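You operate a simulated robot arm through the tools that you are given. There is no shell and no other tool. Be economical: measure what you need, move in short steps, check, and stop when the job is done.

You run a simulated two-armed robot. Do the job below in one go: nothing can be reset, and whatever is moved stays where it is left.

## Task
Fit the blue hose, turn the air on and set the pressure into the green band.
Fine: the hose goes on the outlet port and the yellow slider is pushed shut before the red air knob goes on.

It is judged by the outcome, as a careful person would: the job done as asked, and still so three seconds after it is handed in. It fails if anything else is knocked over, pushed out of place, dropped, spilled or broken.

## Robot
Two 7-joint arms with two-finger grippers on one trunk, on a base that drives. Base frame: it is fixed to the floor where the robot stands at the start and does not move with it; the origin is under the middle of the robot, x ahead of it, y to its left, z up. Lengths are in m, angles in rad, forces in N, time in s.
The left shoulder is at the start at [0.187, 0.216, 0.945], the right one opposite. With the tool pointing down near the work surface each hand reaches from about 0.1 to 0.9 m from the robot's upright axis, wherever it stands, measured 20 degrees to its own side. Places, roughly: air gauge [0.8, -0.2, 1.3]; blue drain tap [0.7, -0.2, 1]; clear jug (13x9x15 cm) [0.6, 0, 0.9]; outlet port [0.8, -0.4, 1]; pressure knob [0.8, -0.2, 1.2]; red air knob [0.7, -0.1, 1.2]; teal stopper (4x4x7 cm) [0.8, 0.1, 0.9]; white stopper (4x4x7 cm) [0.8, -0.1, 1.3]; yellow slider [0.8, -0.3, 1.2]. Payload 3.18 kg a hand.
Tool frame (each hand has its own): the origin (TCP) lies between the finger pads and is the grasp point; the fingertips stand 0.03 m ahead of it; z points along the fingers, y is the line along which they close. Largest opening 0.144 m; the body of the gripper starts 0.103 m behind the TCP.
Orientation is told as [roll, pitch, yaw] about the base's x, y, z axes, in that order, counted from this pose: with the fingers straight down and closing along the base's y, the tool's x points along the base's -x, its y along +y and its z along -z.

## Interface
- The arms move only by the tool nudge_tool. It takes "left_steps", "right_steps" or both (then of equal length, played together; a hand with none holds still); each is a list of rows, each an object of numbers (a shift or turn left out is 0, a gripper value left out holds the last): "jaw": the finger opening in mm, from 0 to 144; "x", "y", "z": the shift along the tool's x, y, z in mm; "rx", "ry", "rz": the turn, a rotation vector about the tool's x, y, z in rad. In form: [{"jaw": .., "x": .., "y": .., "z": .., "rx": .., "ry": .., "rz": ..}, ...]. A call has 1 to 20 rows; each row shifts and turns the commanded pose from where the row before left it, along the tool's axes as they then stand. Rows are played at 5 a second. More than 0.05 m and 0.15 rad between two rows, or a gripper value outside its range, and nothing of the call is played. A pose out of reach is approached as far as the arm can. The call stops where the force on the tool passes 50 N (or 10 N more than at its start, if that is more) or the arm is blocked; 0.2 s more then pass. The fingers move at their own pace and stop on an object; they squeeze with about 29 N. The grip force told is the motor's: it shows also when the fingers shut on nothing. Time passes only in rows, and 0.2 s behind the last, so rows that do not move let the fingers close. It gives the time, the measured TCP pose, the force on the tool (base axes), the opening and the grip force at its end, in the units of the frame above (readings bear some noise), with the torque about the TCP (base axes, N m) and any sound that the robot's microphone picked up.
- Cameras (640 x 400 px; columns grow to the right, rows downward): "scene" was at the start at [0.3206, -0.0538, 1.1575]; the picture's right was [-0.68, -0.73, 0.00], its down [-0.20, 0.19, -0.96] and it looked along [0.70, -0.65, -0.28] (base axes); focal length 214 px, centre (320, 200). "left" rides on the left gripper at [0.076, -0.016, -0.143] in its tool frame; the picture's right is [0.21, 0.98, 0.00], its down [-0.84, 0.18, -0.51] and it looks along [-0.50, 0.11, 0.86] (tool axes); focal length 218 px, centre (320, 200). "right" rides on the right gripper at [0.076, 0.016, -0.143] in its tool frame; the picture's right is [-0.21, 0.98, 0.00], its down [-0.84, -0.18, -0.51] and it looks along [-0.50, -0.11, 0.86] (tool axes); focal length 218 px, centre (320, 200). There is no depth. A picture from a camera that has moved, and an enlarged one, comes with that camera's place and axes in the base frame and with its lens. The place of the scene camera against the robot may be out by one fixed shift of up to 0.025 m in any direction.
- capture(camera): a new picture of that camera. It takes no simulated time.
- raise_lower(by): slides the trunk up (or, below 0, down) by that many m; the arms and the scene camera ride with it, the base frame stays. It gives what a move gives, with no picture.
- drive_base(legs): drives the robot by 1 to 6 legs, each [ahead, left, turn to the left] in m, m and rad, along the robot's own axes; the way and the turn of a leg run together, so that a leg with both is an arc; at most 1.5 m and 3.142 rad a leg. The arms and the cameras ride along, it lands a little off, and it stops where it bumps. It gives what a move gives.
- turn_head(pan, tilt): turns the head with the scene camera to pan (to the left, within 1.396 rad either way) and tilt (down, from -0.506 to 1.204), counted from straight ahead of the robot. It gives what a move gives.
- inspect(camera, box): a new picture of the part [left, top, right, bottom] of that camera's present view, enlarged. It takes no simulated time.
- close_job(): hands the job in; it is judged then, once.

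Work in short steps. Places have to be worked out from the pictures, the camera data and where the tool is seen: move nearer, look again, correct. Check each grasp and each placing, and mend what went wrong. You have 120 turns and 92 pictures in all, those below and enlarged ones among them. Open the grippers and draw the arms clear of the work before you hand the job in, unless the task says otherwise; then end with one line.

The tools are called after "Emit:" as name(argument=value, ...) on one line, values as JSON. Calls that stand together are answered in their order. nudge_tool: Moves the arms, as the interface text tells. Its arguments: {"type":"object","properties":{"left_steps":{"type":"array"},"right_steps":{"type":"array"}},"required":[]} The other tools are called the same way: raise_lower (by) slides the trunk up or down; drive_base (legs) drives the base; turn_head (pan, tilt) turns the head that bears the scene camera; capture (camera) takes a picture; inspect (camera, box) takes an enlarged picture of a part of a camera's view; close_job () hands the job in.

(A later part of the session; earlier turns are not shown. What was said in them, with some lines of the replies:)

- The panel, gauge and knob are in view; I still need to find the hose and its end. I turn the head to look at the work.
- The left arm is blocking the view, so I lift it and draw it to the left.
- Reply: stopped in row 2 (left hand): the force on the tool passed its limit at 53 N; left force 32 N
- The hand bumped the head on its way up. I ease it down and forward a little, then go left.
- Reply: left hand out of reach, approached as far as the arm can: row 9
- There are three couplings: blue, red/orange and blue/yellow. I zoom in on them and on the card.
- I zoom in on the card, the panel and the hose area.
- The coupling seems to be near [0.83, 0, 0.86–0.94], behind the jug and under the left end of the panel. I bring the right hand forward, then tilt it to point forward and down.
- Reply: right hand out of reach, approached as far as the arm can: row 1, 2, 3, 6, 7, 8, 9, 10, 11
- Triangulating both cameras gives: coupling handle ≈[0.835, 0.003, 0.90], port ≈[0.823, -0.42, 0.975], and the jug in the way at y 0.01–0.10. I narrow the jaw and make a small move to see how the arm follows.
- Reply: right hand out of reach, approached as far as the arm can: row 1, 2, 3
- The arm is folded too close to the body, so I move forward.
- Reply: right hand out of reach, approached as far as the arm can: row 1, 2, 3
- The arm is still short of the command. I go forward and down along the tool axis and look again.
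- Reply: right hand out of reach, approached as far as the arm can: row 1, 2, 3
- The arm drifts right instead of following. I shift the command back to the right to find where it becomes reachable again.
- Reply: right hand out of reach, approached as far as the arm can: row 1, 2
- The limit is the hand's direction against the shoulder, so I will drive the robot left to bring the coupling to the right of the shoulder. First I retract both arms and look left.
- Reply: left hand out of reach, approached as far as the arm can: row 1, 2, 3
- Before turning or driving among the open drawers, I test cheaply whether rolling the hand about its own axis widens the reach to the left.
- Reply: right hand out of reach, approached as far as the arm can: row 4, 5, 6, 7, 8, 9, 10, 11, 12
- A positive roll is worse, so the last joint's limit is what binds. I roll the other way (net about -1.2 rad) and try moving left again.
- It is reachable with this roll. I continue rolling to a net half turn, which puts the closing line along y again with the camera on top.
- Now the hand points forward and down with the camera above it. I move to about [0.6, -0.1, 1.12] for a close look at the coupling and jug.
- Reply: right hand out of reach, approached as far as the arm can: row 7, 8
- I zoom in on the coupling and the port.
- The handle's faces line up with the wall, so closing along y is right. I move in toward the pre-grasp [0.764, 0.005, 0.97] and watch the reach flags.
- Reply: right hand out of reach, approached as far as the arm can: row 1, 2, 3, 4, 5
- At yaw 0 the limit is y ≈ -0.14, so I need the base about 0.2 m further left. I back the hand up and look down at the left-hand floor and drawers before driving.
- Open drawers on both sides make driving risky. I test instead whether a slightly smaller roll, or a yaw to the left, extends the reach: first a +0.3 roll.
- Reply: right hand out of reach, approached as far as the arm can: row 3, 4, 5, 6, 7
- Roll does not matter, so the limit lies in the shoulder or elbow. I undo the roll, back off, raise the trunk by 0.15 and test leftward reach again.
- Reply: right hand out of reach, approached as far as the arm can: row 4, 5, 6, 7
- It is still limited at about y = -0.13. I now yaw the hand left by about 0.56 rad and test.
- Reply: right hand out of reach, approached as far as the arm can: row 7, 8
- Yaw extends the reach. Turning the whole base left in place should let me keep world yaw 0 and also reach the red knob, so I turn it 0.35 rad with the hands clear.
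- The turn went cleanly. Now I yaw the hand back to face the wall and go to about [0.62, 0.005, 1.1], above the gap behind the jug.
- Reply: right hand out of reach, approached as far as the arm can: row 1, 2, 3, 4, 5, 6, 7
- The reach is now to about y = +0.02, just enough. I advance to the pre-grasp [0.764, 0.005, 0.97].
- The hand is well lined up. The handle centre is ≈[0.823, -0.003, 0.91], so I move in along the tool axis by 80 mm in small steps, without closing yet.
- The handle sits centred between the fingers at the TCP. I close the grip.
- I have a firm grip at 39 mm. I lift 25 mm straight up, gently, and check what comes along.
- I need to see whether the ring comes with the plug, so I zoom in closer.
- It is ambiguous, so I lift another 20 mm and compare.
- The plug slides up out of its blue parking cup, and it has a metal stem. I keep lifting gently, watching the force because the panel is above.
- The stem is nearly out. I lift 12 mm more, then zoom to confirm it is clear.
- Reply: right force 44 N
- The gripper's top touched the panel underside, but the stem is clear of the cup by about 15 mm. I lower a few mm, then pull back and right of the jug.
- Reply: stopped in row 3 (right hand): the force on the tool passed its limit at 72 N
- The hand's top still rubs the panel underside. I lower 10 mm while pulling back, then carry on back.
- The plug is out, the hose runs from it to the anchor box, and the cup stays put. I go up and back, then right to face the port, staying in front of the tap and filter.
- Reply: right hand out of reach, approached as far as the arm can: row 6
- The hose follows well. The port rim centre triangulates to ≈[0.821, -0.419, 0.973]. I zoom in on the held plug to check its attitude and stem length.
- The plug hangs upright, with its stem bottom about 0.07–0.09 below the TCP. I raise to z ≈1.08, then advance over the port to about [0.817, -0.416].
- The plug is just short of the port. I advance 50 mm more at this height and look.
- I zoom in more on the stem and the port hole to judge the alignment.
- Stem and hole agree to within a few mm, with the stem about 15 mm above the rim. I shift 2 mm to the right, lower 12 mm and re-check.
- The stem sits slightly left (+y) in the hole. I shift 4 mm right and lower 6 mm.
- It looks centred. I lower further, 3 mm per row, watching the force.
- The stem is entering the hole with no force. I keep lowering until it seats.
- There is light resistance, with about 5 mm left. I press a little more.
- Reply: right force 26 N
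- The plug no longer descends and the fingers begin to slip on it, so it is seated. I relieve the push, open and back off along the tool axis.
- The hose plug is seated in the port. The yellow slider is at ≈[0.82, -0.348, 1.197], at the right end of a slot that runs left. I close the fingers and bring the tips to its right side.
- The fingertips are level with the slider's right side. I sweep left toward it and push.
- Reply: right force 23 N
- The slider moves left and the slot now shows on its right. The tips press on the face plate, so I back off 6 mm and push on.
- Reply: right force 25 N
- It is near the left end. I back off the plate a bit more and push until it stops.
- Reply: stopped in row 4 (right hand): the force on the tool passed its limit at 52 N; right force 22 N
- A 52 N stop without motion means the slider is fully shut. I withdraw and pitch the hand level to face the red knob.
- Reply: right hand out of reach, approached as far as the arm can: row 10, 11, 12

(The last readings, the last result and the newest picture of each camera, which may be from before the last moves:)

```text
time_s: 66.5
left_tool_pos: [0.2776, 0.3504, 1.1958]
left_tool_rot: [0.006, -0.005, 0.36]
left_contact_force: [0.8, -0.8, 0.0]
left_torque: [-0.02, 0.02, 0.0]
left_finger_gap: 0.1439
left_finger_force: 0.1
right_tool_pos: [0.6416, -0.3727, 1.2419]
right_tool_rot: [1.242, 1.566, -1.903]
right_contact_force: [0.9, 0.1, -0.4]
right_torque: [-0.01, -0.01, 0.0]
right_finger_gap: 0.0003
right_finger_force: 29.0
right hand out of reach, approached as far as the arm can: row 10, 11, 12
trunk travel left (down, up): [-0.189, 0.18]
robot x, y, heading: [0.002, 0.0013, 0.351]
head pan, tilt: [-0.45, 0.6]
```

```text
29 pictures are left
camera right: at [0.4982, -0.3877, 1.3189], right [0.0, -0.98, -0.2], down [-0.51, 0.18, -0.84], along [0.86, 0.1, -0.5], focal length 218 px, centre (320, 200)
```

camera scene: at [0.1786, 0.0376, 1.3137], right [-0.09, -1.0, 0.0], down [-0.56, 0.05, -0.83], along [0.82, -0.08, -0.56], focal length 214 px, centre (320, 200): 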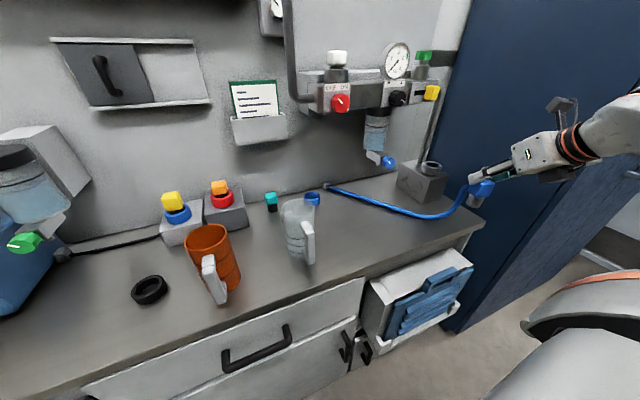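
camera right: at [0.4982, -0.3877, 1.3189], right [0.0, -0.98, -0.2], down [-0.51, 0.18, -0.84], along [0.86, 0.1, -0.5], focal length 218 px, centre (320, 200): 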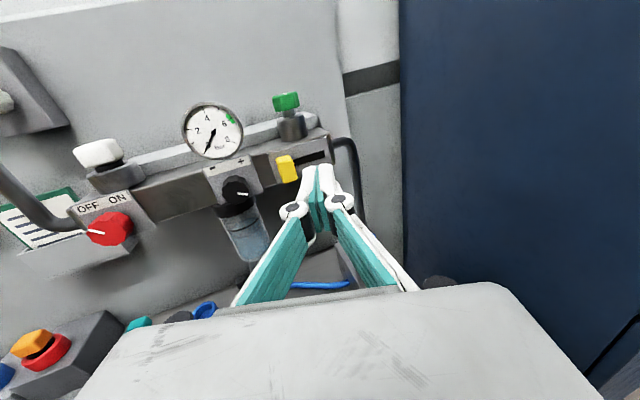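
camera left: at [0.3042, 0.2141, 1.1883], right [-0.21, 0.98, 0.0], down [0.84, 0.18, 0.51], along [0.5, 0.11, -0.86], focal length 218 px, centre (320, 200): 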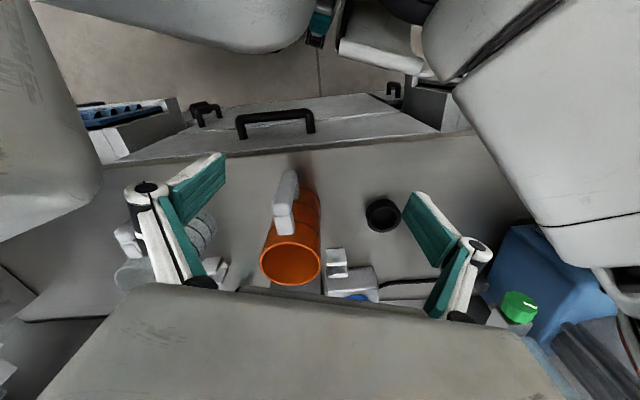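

The hand is level. The red knob is roughly at [0.75, -0.05, 1.18], so I move in front of it, well back, with the jaw opened to 75 mm, and look again.

Emit:
nudge_tool(right_steps=[{"jaw": 75, "x": -9, "y": -42, "z": -8}, {"x": -9, "y": -42, "z": -8}, {"x": -9, "y": -42, "z": -8}, {"x": -9, "y": -42, "z": -8}, {"x": -9, "y": -42, "z": -8}, {"x": -9, "y": -42, "z": -8}, {"y": -40}])

Emit:
capture(camera="right")

```text
time_s: 68.1
left_tool_pos: [0.2792, 0.3536, 1.195]
left_tool_rot: [0.004, -0.004, 0.36]
left_contact_force: [-0.5, 0.7, -0.6]
left_torque: [-0.06, 0.07, 0.0]
left_finger_gap: 0.1438
left_finger_force: 0.0
right_tool_pos: [0.666, -0.289, 1.2465]
right_tool_rot: [0.448, 1.519, -2.692]
right_contact_force: [-0.3, 0.8, 0.3]
right_torque: [-0.02, -0.05, -0.08]
right_finger_gap: 0.0747
right_finger_force: 0.1
right hand out of reach, approached as far as the arm can: row 1, 2, 3, 4, 5, 6, 7
trunk travel left (down, up): [-0.189, 0.18]
robot x, y, heading: [0.0034, -0.0043, 0.356]
head pan, tilt: [-0.45, 0.6]
```

```text
28 pictures are left
camera right: at [0.5262, -0.3053, 1.329], right [-0.01, -0.98, -0.19], down [-0.55, 0.16, -0.82], along [0.84, 0.1, -0.54], focal length 218 px, centre (320, 200)
```

right: 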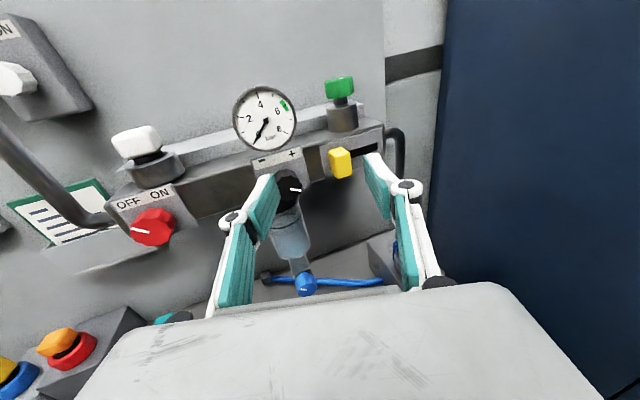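

Level reach stops at y ≈ -0.29, but at 45° down I reach further left, and turning about base x there is feasible. The red knob is ≈[0.72, -0.08, 1.20]. I back off, return to 45° and move up in front of it.

Emit:
nudge_tool(right_steps=[{"z": -40}, {"z": -30}, {"ry": -0.131}, {"ry": -0.131}, {"ry": -0.131}, {"ry": -0.131}, {"ry": -0.131}, {"ry": -0.12}, {"y": -40}, {"y": -40}, {"y": -40}, {"y": -40}, {"y": -40}])

```text
time_s: 70.9
left_tool_pos: [0.2771, 0.3517, 1.1956]
left_tool_rot: [0.006, -0.006, 0.36]
left_contact_force: [-0.3, -0.3, -0.5]
left_torque: [-0.02, 0.0, -0.01]
left_finger_gap: 0.1442
left_finger_force: 0.1
right_tool_pos: [0.6432, -0.1027, 1.2803]
right_tool_rot: [0.011, 0.795, -3.14]
right_contact_force: [0.1, -0.7, -0.6]
right_torque: [-0.04, 0.02, -0.06]
right_finger_gap: 0.075
right_finger_force: 0.0
right hand out of reach, approached as far as the arm can: row 1, 2
trunk travel left (down, up): [-0.189, 0.18]
robot x, y, heading: [0.0005, 0.0007, 0.351]
head pan, tilt: [-0.45, 0.6]
```

The reach is good. I shift 20 mm further left and take a close look.

Emit:
nudge_tool(right_steps=[{"y": -20, "z": 10}])

Emit:
capture(camera="right")

Emit:
capture(camera="scene")

```text
time_s: 71.3
left_tool_pos: [0.2783, 0.3526, 1.1952]
left_tool_rot: [0.004, -0.002, 0.361]
left_contact_force: [0.8, 0.5, -0.3]
left_torque: [-0.02, 0.05, 0.0]
left_finger_gap: 0.144
left_finger_force: 0.1
right_tool_pos: [0.6518, -0.083, 1.2738]
right_tool_rot: [0.012, 0.794, -3.14]
right_contact_force: [0.6, 0.2, -0.2]
right_torque: [-0.04, 0.01, -0.05]
right_finger_gap: 0.075
right_finger_force: 0.1
trunk travel left (down, up): [-0.189, 0.18]
robot x, y, heading: [-0.0005, -0.0005, 0.359]
head pan, tilt: [-0.45, 0.6]
```

```text
27 pictures are left
camera right: at [0.6035, -0.0985, 1.4284], right [-0.15, -0.98, -0.14], down [-0.95, 0.18, -0.25], along [0.27, 0.1, -0.96], focal length 218 px, centre (320, 200)
```

right: 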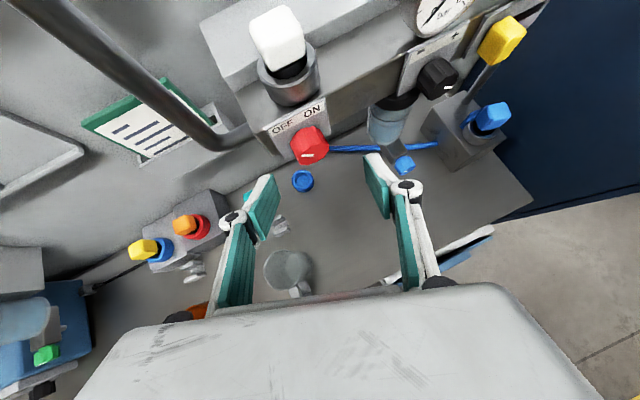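

```text
26 pictures are left
camera scene: at [0.1807, 0.0387, 1.3131], right [-0.1, -1.0, 0.0], down [-0.56, 0.05, -0.82], along [0.82, -0.08, -0.57], focal length 214 px, centre (320, 200)
```

scene: 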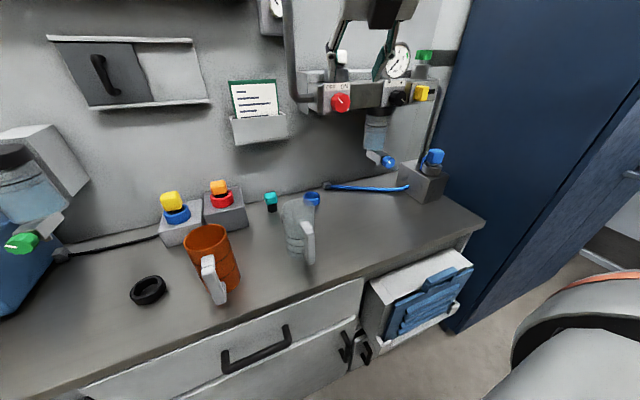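

The two wrist-camera rays agree very well: the red knob centre is [0.739, -0.071, 1.195]. I advance along the tool axis to TCP ≈[0.722, -0.071, 1.212], straddling it.

Emit:
nudge_tool(right_steps=[{"x": 2, "y": -6, "z": 23}, {"x": 2, "y": -6, "z": 23}, {"x": 2, "z": 23}, {"z": 23}])

Emit:
capture(camera="right")

```text
time_s: 72.3
left_tool_pos: [0.2739, 0.3521, 1.1964]
left_tool_rot: [0.002, -0.009, 0.36]
left_contact_force: [0.2, 0.3, -0.5]
left_torque: [-0.03, -0.03, 0.01]
left_finger_gap: 0.1436
left_finger_force: 0.0
right_tool_pos: [0.7152, -0.0725, 1.2222]
right_tool_rot: [0.009, 0.799, -3.138]
right_contact_force: [-11.7, 1.4, 6.0]
right_torque: [0.3, 0.01, 0.45]
right_finger_gap: 0.0785
right_finger_force: 1.3
trunk travel left (down, up): [-0.189, 0.18]
robot x, y, heading: [-0.0003, 0.0005, 0.356]
head pan, tilt: [-0.45, 0.6]
```

```text
25 pictures are left
camera right: at [0.6661, -0.088, 1.375], right [-0.15, -0.98, -0.14], down [-0.95, 0.18, -0.25], along [0.27, 0.1, -0.96], focal length 218 px, centre (320, 200)
```

right: 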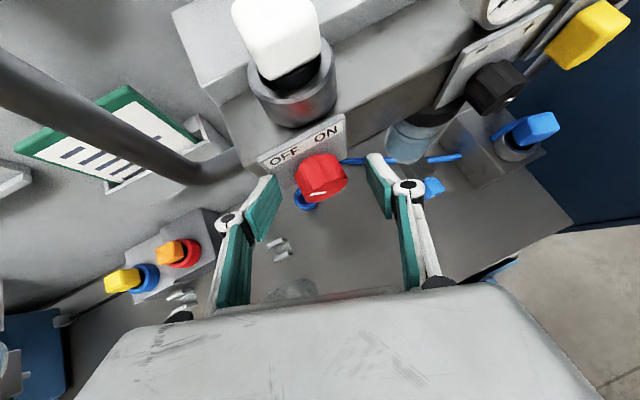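

The left fingertip touches the valve plate. I back off slightly, lower by 13 mm to centre on the knob, and close on it.

Emit:
nudge_tool(right_steps=[{"z": -6}, {"x": -12, "z": 10}, {"jaw": 20}, {}, {}])

Emit:
capture(camera="right")

```text
time_s: 73.5
left_tool_pos: [0.2767, 0.3527, 1.1959]
left_tool_rot: [0.003, -0.007, 0.361]
left_contact_force: [0.3, -0.4, -0.6]
left_torque: [0.0, 0.0, 0.02]
left_finger_gap: 0.1441
left_finger_force: 0.1
right_tool_pos: [0.7132, -0.0724, 1.2069]
right_tool_rot: [0.011, 0.797, -3.137]
right_contact_force: [-3.7, 6.6, -1.3]
right_torque: [0.25, -0.13, 1.42]
right_finger_gap: 0.0465
right_finger_force: 45.1
trunk travel left (down, up): [-0.189, 0.18]
robot x, y, heading: [0.0006, -0.0008, 0.35]
head pan, tilt: [-0.45, 0.6]
```

```text
24 pictures are left
camera right: at [0.6643, -0.0876, 1.3612], right [-0.15, -0.98, -0.14], down [-0.95, 0.18, -0.25], along [0.27, 0.1, -0.96], focal length 218 px, centre (320, 200)
```

right: 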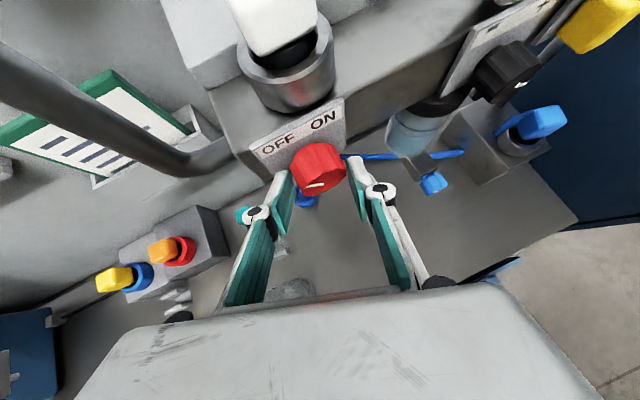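

I have gripped the knob at 46.5 mm, its diameter. I turn it clockwise about base x toward ON, pivoting on the knob centre.

Emit:
nudge_tool(right_steps=[{"rx": 0.099, "rz": 0.099, "y": 2.4}, {"rx": 0.099, "rz": 0.099, "y": 2.4}, {"rx": 0.099, "rz": 0.099, "y": 2.4}, {"rx": 0.099, "rz": 0.099, "y": 2.4}, {"rx": 0.099, "rz": 0.099, "y": 2.4}, {"rx": 0.099, "rz": 0.099, "y": 2.4}])

Emit:
inspect(camera="scene", box=[300, 20, 460, 130])

```text
time_s: 74.9
left_tool_pos: [0.2756, 0.3534, 1.1958]
left_tool_rot: [0.003, -0.007, 0.36]
left_contact_force: [-0.6, 0.5, -0.3]
left_torque: [0.0, -0.05, -0.02]
left_finger_gap: 0.144
left_finger_force: 0.0
right_tool_pos: [0.7121, -0.0842, 1.2053]
right_tool_rot: [-1.009, 0.507, 2.498]
right_contact_force: [-7.7, 14.6, 3.1]
right_torque: [0.21, -0.05, 1.94]
right_finger_gap: 0.0437
right_finger_force: 45.4
trunk travel left (down, up): [-0.189, 0.18]
robot x, y, heading: [0.0003, -0.0002, 0.357]
head pan, tilt: [-0.45, 0.6]
```

```text
3.64 times, centred on (380, 75) of scene
camera zoom: at [0.1775, 0.0394, 1.3139], right [-0.1, -1.0, 0.0], down [-0.56, 0.05, -0.83], along [0.82, -0.08, -0.56], focal length 780 px, centre (102, 654)
```

zoom: 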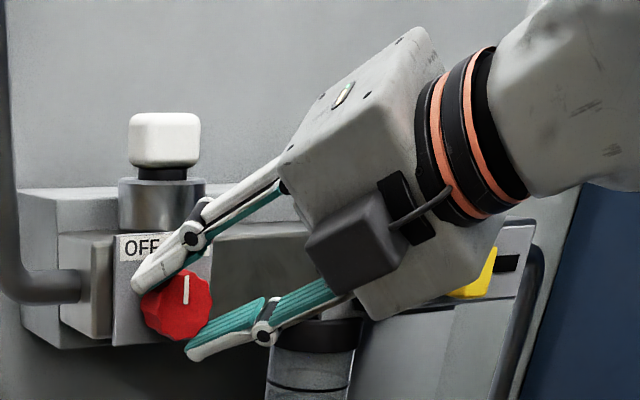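

The pointer has turned from OFF to straight up. I continue turning by another 0.7 rad.

Emit:
nudge_tool(right_steps=[{"rx": 0.099, "rz": 0.099, "y": 2.4}, {"rx": 0.099, "rz": 0.099, "y": 2.4}, {"rx": 0.099, "rz": 0.099, "y": 2.4}, {"rx": 0.099, "rz": 0.099, "y": 2.4}, {"rx": 0.099, "rz": 0.099, "y": 2.4}])

Emit:
inspect(camera="scene", box=[300, 20, 460, 130])

```text
time_s: 76.1
left_tool_pos: [0.275, 0.3531, 1.1961]
left_tool_rot: [0.005, -0.006, 0.36]
left_contact_force: [-0.1, -0.9, 0.6]
left_torque: [0.02, -0.01, 0.01]
left_finger_gap: 0.1441
left_finger_force: 0.1
right_tool_pos: [0.713, -0.0896, 1.1967]
right_tool_rot: [-1.556, 0.039, 2.349]
right_contact_force: [2.8, 15.2, 21.8]
right_torque: [0.21, 0.0, 0.28]
right_finger_gap: 0.0409
right_finger_force: 45.0
trunk travel left (down, up): [-0.189, 0.18]
robot x, y, heading: [0.0024, -0.001, 0.352]
head pan, tilt: [-0.45, 0.6]
```

```text
3.64 times, centred on (380, 75) of scene
camera zoom: at [0.1774, 0.0392, 1.3142], right [-0.1, -1.0, 0.0], down [-0.56, 0.05, -0.83], along [0.82, -0.08, -0.56], focal length 780 px, centre (102, 654)
```

zoom: 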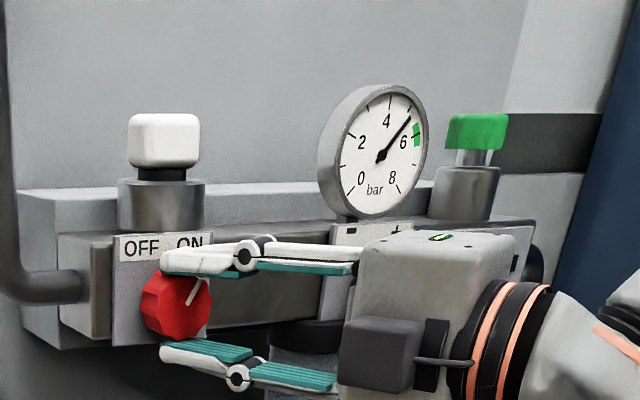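

The air is on: the gauge reads about 5 bar, the pointer is at ON, and the green band is around 6. I release the knob and back off along the tool axis.

Emit:
nudge_tool(right_steps=[{"jaw": 75}, {}, {"z": -25}, {"z": -35}, {"z": -35}, {"z": -25}])

Emit:
inspect(camera="scene", box=[300, 20, 460, 130])

```text
time_s: 77.5
left_tool_pos: [0.2768, 0.3517, 1.1966]
left_tool_rot: [0.005, -0.007, 0.358]
left_contact_force: [-0.4, -0.5, -0.9]
left_torque: [-0.01, -0.02, -0.03]
left_finger_gap: 0.1442
left_finger_force: 0.1
right_tool_pos: [0.6283, -0.1745, 1.1922]
right_tool_rot: [-1.55, 0.035, 2.356]
right_contact_force: [-0.9, 0.6, 0.3]
right_torque: [0.01, 0.01, 0.0]
right_finger_gap: 0.0751
right_finger_force: 0.0
trunk travel left (down, up): [-0.189, 0.18]
robot x, y, heading: [0.0005, 0.0001, 0.356]
head pan, tilt: [-0.45, 0.6]
```

```text
3.64 times, centred on (380, 75) of scene
camera zoom: at [0.179, 0.0371, 1.3137], right [-0.1, -1.0, 0.0], down [-0.56, 0.05, -0.83], along [0.82, -0.08, -0.56], focal length 780 px, centre (102, 654)
```

zoom: 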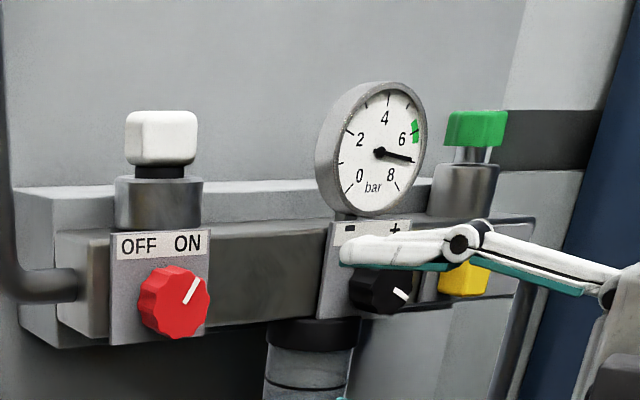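

The pressure climbed to about 7 bar, above the band, so it must come down to about 6. The black knob is ≈[0.785, -0.232, 1.197]. I turn the hand partway back and hover in front of it.

Emit:
nudge_tool(right_steps=[{"rx": -0.099, "rz": -0.099}, {"rx": -0.099, "rz": -0.099}, {"rx": -0.099, "rz": -0.099}, {"rx": -0.099, "rz": -0.099}, {"rx": -0.099, "rz": -0.099}, {"jaw": 60, "x": 36, "y": 9, "z": -8}, {"x": 36, "y": 9, "z": -8}, {"x": 36, "y": 9, "z": -8}, {"x": 36, "y": 9, "z": -8}])

Emit:
capture(camera="right")

Emit:
inspect(camera="scene", box=[300, 20, 460, 130])

```text
time_s: 79.5
left_tool_pos: [0.2761, 0.3521, 1.1973]
left_tool_rot: [0.005, -0.008, 0.36]
left_contact_force: [0.6, -1.3, 0.7]
left_torque: [-0.01, -0.02, 0.01]
left_finger_gap: 0.144
left_finger_force: 0.1
right_tool_pos: [0.7077, -0.2909, 1.2526]
right_tool_rot: [-1.006, 0.505, 2.497]
right_contact_force: [-0.6, -0.5, 0.2]
right_torque: [-0.01, -0.03, -0.02]
right_finger_gap: 0.0601
right_finger_force: 0.1
trunk travel left (down, up): [-0.189, 0.18]
robot x, y, heading: [0.0019, -0.0003, 0.35]
head pan, tilt: [-0.45, 0.6]
```

```text
20 pictures are left
camera right: at [0.6604, -0.4175, 1.3434], right [-0.14, -0.55, -0.82], down [-0.95, 0.3, -0.04], along [0.27, 0.78, -0.57], focal length 218 px, centre (320, 200)
```

right: 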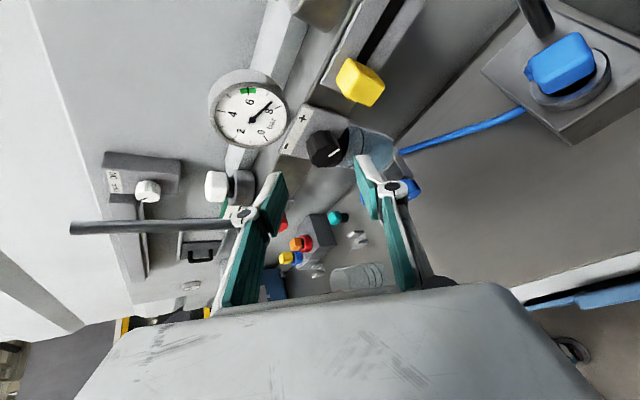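

```text
3.64 times, centred on (380, 75) of scene
camera zoom: at [0.179, 0.037, 1.3137], right [-0.1, -1.0, 0.0], down [-0.56, 0.05, -0.83], along [0.82, -0.08, -0.56], focal length 780 px, centre (102, 654)
```

zoom: 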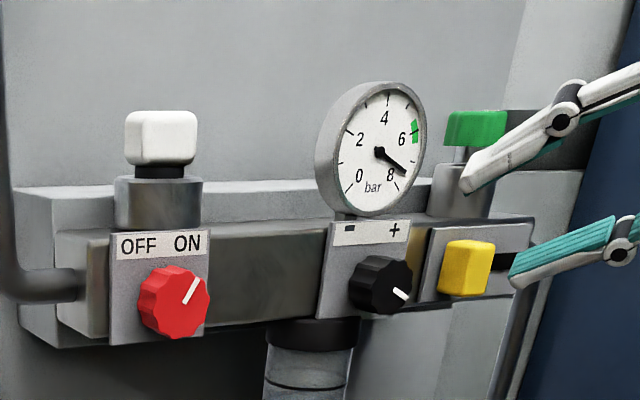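

The gauge now reads about 7.7 bar. The knob centre refines to ≈[0.787, -0.231, 1.193], on the tool axis. I advance 84 mm and close on it.

Emit:
nudge_tool(right_steps=[{"jaw": 54, "x": -1, "y": 1, "z": 22}, {"x": -1, "y": 2, "z": 22}, {"x": -1, "y": 2, "z": 22}, {"z": 18}, {"jaw": 10}, {}, {}])

Emit:
capture(camera="right")

```text
time_s: 81.1
left_tool_pos: [0.2759, 0.3524, 1.1964]
left_tool_rot: [0.003, -0.006, 0.36]
left_contact_force: [0.1, -0.4, 1.1]
left_torque: [-0.01, -0.02, -0.01]
left_finger_gap: 0.1441
left_finger_force: 0.2
right_tool_pos: [0.7656, -0.2523, 1.2101]
right_tool_rot: [-1.007, 0.507, 2.497]
right_contact_force: [-0.1, 3.7, 6.0]
right_torque: [0.23, -0.41, 0.26]
right_finger_gap: 0.0393
right_finger_force: 45.3
trunk travel left (down, up): [-0.189, 0.18]
robot x, y, heading: [0.001, -0.0045, 0.355]
head pan, tilt: [-0.45, 0.6]
```

```text
18 pictures are left
camera right: at [0.7171, -0.3775, 1.3009], right [-0.14, -0.55, -0.82], down [-0.95, 0.3, -0.04], along [0.27, 0.78, -0.56], focal length 218 px, centre (320, 200)
```

right: 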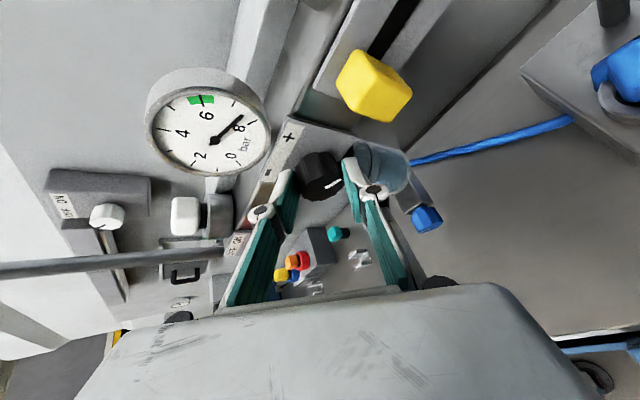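

I have gripped the pressure knob at 39 mm. I turn it counter-clockwise by about 0.42 rad and read the gauge.

Emit:
nudge_tool(right_steps=[{"rx": -0.099, "rz": -0.099, "y": -2.4}, {"rx": -0.099, "rz": -0.099, "y": -2.4}, {"rx": -0.099, "rz": -0.099, "y": -2.4}, {}, {}])

Emit:
inspect(camera="scene", box=[340, 20, 460, 120])

```text
time_s: 82.3
left_tool_pos: [0.2755, 0.3526, 1.1968]
left_tool_rot: [0.005, -0.008, 0.359]
left_contact_force: [-0.5, -0.6, 0.0]
left_torque: [-0.02, 0.0, 0.01]
left_finger_gap: 0.1441
left_finger_force: 0.0
right_tool_pos: [0.7638, -0.2448, 1.2163]
right_tool_rot: [-0.561, 0.719, 2.752]
right_contact_force: [1.6, 5.2, 18.9]
right_torque: [0.09, 0.08, 0.49]
right_finger_gap: 0.0397
right_finger_force: 45.2
trunk travel left (down, up): [-0.189, 0.18]
robot x, y, heading: [0.0044, 0.002, 0.351]
head pan, tilt: [-0.45, 0.6]
```

```text
4.00 times, centred on (400, 70) of scene
camera zoom: at [0.1773, 0.0381, 1.3141], right [-0.1, -1.0, 0.0], down [-0.56, 0.05, -0.83], along [0.82, -0.08, -0.56], focal length 858 px, centre (0, 720)
```

zoom: 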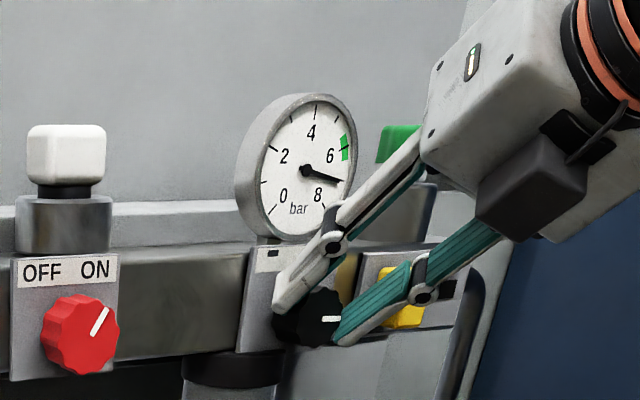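

The gauge is at about 7.0, so 0.42 rad gave about 0.65 bar. I turn 0.56 rad further, easing the hand down slightly, then wait.

Emit:
nudge_tool(right_steps=[{"rx": -0.099, "rz": -0.099, "y": -1.4}, {"rx": -0.099, "rz": -0.099, "y": -1.4}, {"rx": -0.099, "rz": -0.099, "y": -1.4}, {"rx": -0.099, "rz": -0.099, "y": -2}, {}, {}, {}])

Emit:
inspect(camera="scene", box=[340, 20, 460, 120])

```text
time_s: 83.9
left_tool_pos: [0.2727, 0.3547, 1.1965]
left_tool_rot: [0.003, -0.009, 0.361]
left_contact_force: [0.2, 0.7, -0.5]
left_torque: [0.0, 0.02, 0.0]
left_finger_gap: 0.1439
left_finger_force: 0.0
right_tool_pos: [0.7611, -0.2324, 1.2187]
right_tool_rot: [0.212, 0.794, -2.987]
right_contact_force: [-12.8, 24.4, 19.2]
right_torque: [0.36, 0.31, 0.84]
right_finger_gap: 0.0388
right_finger_force: 45.0
trunk travel left (down, up): [-0.189, 0.18]
robot x, y, heading: [0.0001, 0.0015, 0.359]
head pan, tilt: [-0.45, 0.6]
```

```text
4.00 times, centred on (400, 70) of scene
camera zoom: at [0.1756, 0.0411, 1.3142], right [-0.1, -1.0, 0.0], down [-0.56, 0.05, -0.83], along [0.82, -0.08, -0.56], focal length 858 px, centre (0, 720)
```

zoom: 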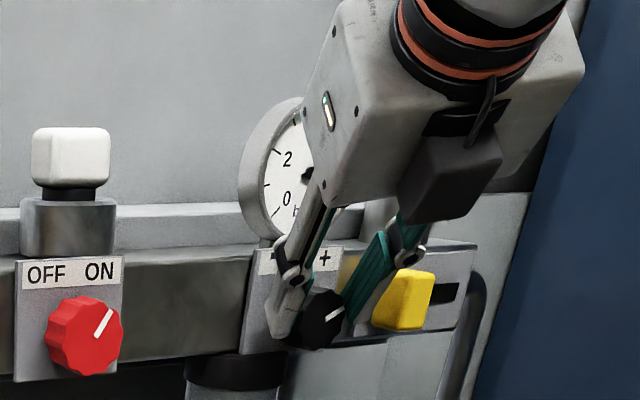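

The hand hides the gauge from the head, so I read it from the wrist camera.

Emit:
capture(camera="right")

```text
15 pictures are left
camera right: at [0.7124, -0.2267, 1.3724], right [-0.15, -0.99, 0.0], down [-0.95, 0.14, -0.28], along [0.27, -0.04, -0.96], focal length 218 px, centre (320, 200)
```

right: 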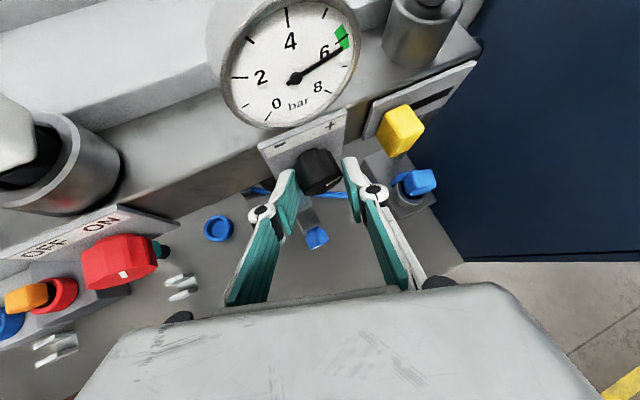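

The needle is at the high edge of the green band, so a little lower is needed. I turn 0.22 rad more and zoom in on the gauge.

Emit:
nudge_tool(right_steps=[{"rx": -0.08, "rz": -0.08, "y": -3}, {"rx": -0.08, "rz": -0.08, "y": -3}, {}, {}, {}])

Emit:
inspect(camera="right", box=[200, 0, 400, 210])

```text
time_s: 85.1
left_tool_pos: [0.2734, 0.354, 1.1958]
left_tool_rot: [0.003, -0.009, 0.359]
left_contact_force: [-0.2, -0.1, -0.1]
left_torque: [-0.02, -0.03, -0.03]
left_finger_gap: 0.1439
left_finger_force: 0.0
right_tool_pos: [0.7604, -0.2279, 1.2172]
right_tool_rot: [0.516, 0.732, -2.783]
right_contact_force: [-13.9, 22.5, 19.5]
right_torque: [0.32, 0.01, 1.18]
right_finger_gap: 0.0388
right_finger_force: 44.5
trunk travel left (down, up): [-0.189, 0.18]
robot x, y, heading: [0.0006, 0.0008, 0.354]
head pan, tilt: [-0.45, 0.6]
```

```text
1.90 times, centred on (300, 105) of right
camera zoom: at [0.712, -0.1868, 1.3658], right [-0.15, -0.96, 0.22], down [-0.95, 0.08, -0.3], along [0.27, -0.25, -0.93], focal length 416 px, centre (358, 381)
```

zoom: 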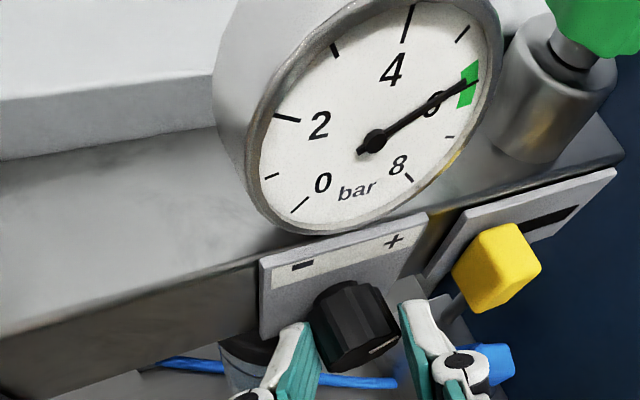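

The needle is in the middle of the green band. I open the fingers and back off, then check that it holds.

Emit:
nudge_tool(right_steps=[{"jaw": 60}, {}, {"z": -15}, {"z": -25}, {"z": -30}, {"z": -30}])

Emit:
inspect(camera="right", box=[200, 0, 440, 210])

```text
time_s: 86.5
left_tool_pos: [0.2773, 0.3513, 1.1963]
left_tool_rot: [0.006, -0.006, 0.36]
left_contact_force: [-1.3, -0.7, -0.6]
left_torque: [-0.01, -0.01, 0.03]
left_finger_gap: 0.1444
left_finger_force: 0.1
right_tool_pos: [0.6933, -0.2072, 1.2772]
right_tool_rot: [0.512, 0.726, -2.793]
right_contact_force: [-1.0, -0.3, -0.2]
right_torque: [0.02, -0.05, 0.03]
right_finger_gap: 0.06
right_finger_force: 0.1
trunk travel left (down, up): [-0.189, 0.18]
robot x, y, heading: [0.0038, 0.0033, 0.356]
head pan, tilt: [-0.45, 0.6]
```

```text
1.90 times, centred on (320, 105) of right
camera zoom: at [0.6458, -0.1657, 1.426], right [-0.15, -0.96, 0.22], down [-0.95, 0.09, -0.3], along [0.27, -0.25, -0.93], focal length 416 px, centre (320, 381)
```

zoom: 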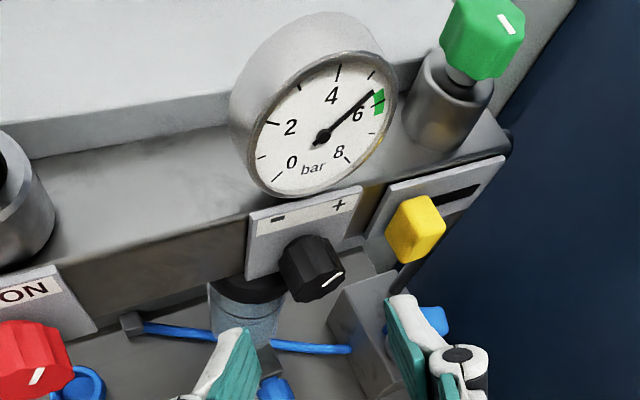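

It is still settling downward, now about 5.5. I draw the hand further back and wait 2 s to get the steady value.

Emit:
nudge_tool(right_steps=[{"z": -20}, {}, {}, {}, {}, {}, {}, {}, {}, {}, {}, {}])

Emit:
inspect(camera="right", box=[200, 0, 440, 210])

```text
time_s: 89.1
left_tool_pos: [0.2765, 0.3516, 1.1965]
left_tool_rot: [0.005, -0.007, 0.361]
left_contact_force: [-0.3, -0.1, 0.3]
left_torque: [0.0, -0.02, 0.02]
left_finger_gap: 0.1439
left_finger_force: 0.1
right_tool_pos: [0.681, -0.2026, 1.2887]
right_tool_rot: [0.51, 0.729, -2.795]
right_contact_force: [0.1, 0.6, 0.0]
right_torque: [0.0, 0.02, 0.0]
right_finger_gap: 0.0603
right_finger_force: 0.1
trunk travel left (down, up): [-0.189, 0.18]
robot x, y, heading: [0.002, -0.0056, 0.352]
head pan, tilt: [-0.45, 0.6]
```

```text
1.90 times, centred on (320, 105) of right
camera zoom: at [0.6316, -0.1605, 1.4381], right [-0.15, -0.96, 0.22], down [-0.95, 0.09, -0.3], along [0.27, -0.25, -0.93], focal length 416 px, centre (320, 381)
```

zoom: 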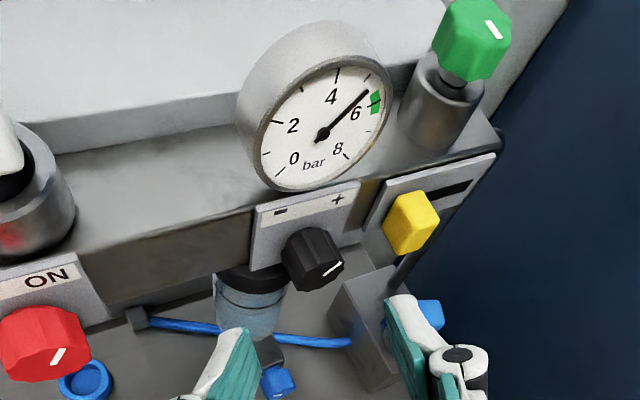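

It settles at about 5.4, roughly 0.6 bar low, and the sensitivity is about 2 bar/rad. I go back in along the same line, grip, turn +0.3 rad clockwise and wait.

Emit:
nudge_tool(right_steps=[{"z": 30}, {"z": 30}, {"z": 30}, {"z": 28}, {"jaw": 10}, {}, {}, {"rx": 0.106, "rz": 0.106, "y": 2}, {"rx": 0.106, "rz": 0.106, "y": 2}, {}, {}, {}, {}, {}, {}, {}, {}, {}])

Emit:
inspect(camera="right", box=[200, 0, 440, 210])

```text
time_s: 92.9
left_tool_pos: [0.2774, 0.353, 1.196]
left_tool_rot: [0.004, -0.005, 0.359]
left_contact_force: [0.1, -0.1, 0.1]
left_torque: [0.0, -0.01, 0.0]
left_finger_gap: 0.1439
left_finger_force: 0.1
right_tool_pos: [0.763, -0.2354, 1.2153]
right_tool_rot: [0.107, 0.791, -3.069]
right_contact_force: [-5.7, 17.3, -10.9]
right_torque: [0.33, 0.44, 1.21]
right_finger_gap: 0.0409
right_finger_force: 45.0
trunk travel left (down, up): [-0.189, 0.18]
robot x, y, heading: [0.002, -0.0012, 0.351]
head pan, tilt: [-0.45, 0.6]
```

```text
1.90 times, centred on (320, 105) of right
camera zoom: at [0.7152, -0.2391, 1.3694], right [-0.15, -0.99, -0.08], down [-0.95, 0.17, -0.26], along [0.27, 0.03, -0.96], focal length 416 px, centre (320, 381)
```

zoom: 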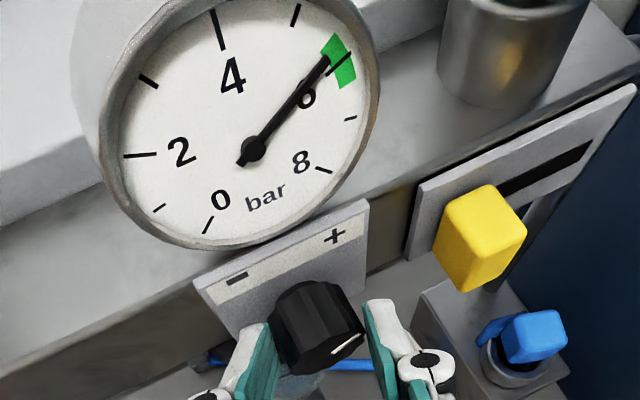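

It is now just inside the low end of the band. I add another 0.11 rad, wait and check.

Emit:
nudge_tool(right_steps=[{"rx": 0.08, "rz": 0.08, "y": 1.5}, {}, {}, {}, {}, {}, {}, {}, {}, {}, {}, {}])

Emit:
inspect(camera="right", box=[200, 0, 440, 210])

```text
time_s: 95.5
left_tool_pos: [0.2767, 0.3528, 1.1955]
left_tool_rot: [0.004, -0.005, 0.359]
left_contact_force: [-0.1, 0.0, 0.0]
left_torque: [0.05, 0.01, 0.02]
left_finger_gap: 0.144
left_finger_force: 0.0
right_tool_pos: [0.7636, -0.2369, 1.2163]
right_tool_rot: [-0.054, 0.794, 3.1]
right_contact_force: [-2.9, 13.3, -3.5]
right_torque: [0.28, 0.11, 0.98]
right_finger_gap: 0.0407
right_finger_force: 44.6
trunk travel left (down, up): [-0.189, 0.18]
robot x, y, heading: [-0.001, -0.0006, 0.352]
head pan, tilt: [-0.45, 0.6]
```

```text
1.90 times, centred on (320, 105) of right
camera zoom: at [0.7145, -0.259, 1.3688], right [-0.15, -0.97, -0.19], down [-0.95, 0.19, -0.24], along [0.27, 0.14, -0.95], focal length 416 px, centre (320, 381)
```

zoom: 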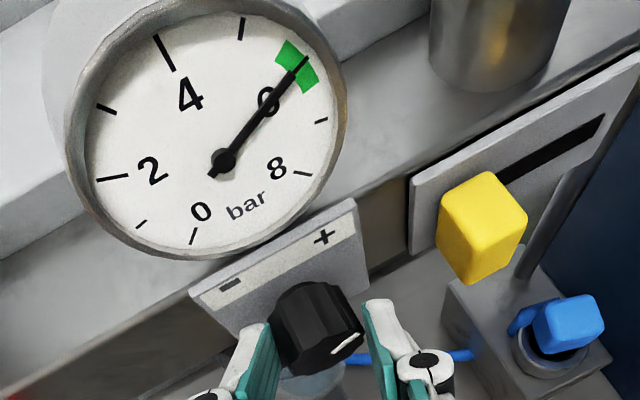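

It is centred on the green band. I release, retreat clear and wait to verify.

Emit:
nudge_tool(right_steps=[{"jaw": 62}, {}, {"z": -15}, {"z": -25}, {"z": -30}, {"z": -35}, {"z": -35}, {}, {}, {}, {}, {}, {}])

Emit:
inspect(camera="right", box=[240, 0, 480, 210])

Emit:
capture(camera="scene")

```text
time_s: 98.3
left_tool_pos: [0.2768, 0.3508, 1.1968]
left_tool_rot: [0.004, -0.008, 0.36]
left_contact_force: [-0.4, -0.6, 0.2]
left_torque: [-0.02, 0.01, 0.01]
left_finger_gap: 0.1441
left_finger_force: 0.1
right_tool_pos: [0.6611, -0.2416, 1.3133]
right_tool_rot: [-0.057, 0.794, 3.098]
right_contact_force: [0.4, 0.6, -0.5]
right_torque: [-0.02, -0.01, -0.01]
right_finger_gap: 0.0621
right_finger_force: 0.0
trunk travel left (down, up): [-0.189, 0.18]
robot x, y, heading: [0.0039, 0.0006, 0.348]
head pan, tilt: [-0.45, 0.6]
```

```text
1.90 times, centred on (360, 105) of right
camera zoom: at [0.6141, -0.2638, 1.4655], right [-0.15, -0.97, -0.19], down [-0.95, 0.19, -0.24], along [0.27, 0.14, -0.95], focal length 416 px, centre (244, 381)
```

zoom: 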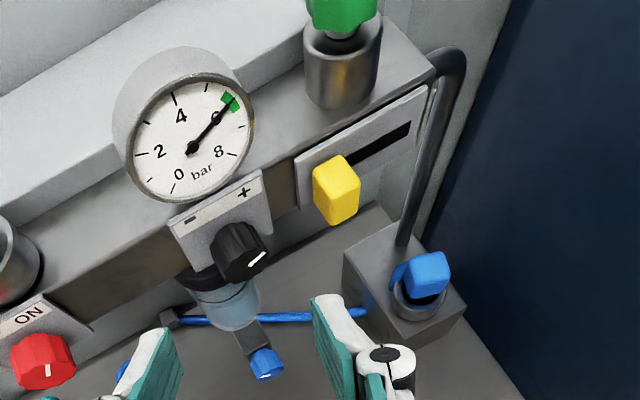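

```text
8 pictures are left
camera scene: at [0.1791, 0.0372, 1.3137], right [-0.1, -1.0, 0.0], down [-0.56, 0.05, -0.83], along [0.82, -0.08, -0.56], focal length 214 px, centre (320, 200)
```

scene: 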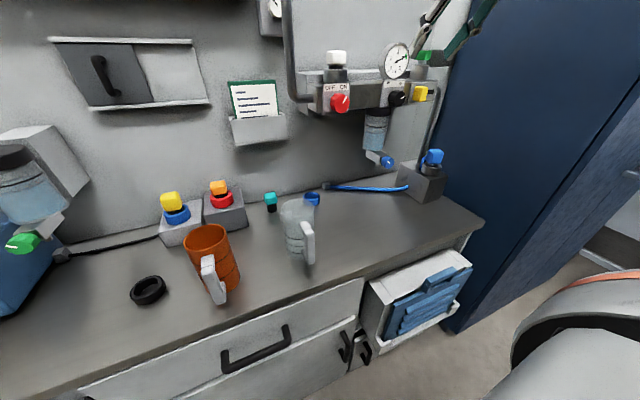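

The pressure holds mid-band, the hose is in, the slider is shut and nothing is disturbed. I draw the hand further back and take a last check of the gauge and the plug.

Emit:
nudge_tool(right_steps=[{"jaw": 100, "x": -25, "z": -25}, {"x": -25, "z": -25}, {"x": -20, "z": -20}, {}, {}, {}])

Emit:
inspect(camera="scene", box=[300, 20, 480, 220])

```text
time_s: 99.7
left_tool_pos: [0.2782, 0.352, 1.1962]
left_tool_rot: [0.005, -0.006, 0.361]
left_contact_force: [0.3, 0.7, 0.6]
left_torque: [0.01, 0.01, -0.01]
left_finger_gap: 0.144
left_finger_force: 0.2
right_tool_pos: [0.5647, -0.2416, 1.3116]
right_tool_rot: [-0.057, 0.793, 3.098]
right_contact_force: [-0.6, 0.1, 0.5]
right_torque: [-0.01, -0.01, -0.02]
right_finger_gap: 0.1001
right_finger_force: 0.0
trunk travel left (down, up): [-0.189, 0.18]
robot x, y, heading: [0.0024, -0.001, 0.355]
head pan, tilt: [-0.45, 0.6]
```

```text
2.00 times, centred on (390, 120) of scene
camera zoom: at [0.1792, 0.0372, 1.3136], right [-0.1, -1.0, 0.0], down [-0.56, 0.05, -0.82], along [0.82, -0.08, -0.57], focal length 429 px, centre (180, 360)
```

zoom: 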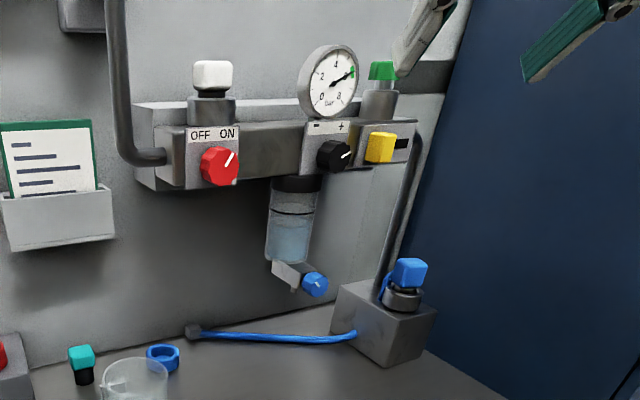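

All is in order: the needle is in the green band, the knob is at ON, the slider is shut, and the hose is on the port. I hand the job in.

Emit:
close_job()

```text
The job is handed in.
```

The blue hose is on the outlet port, the yellow slider was pushed shut before the red knob was turned to ON, and the gauge holds at about 6 bar in the green band with the hands clear and nothing else disturbed.
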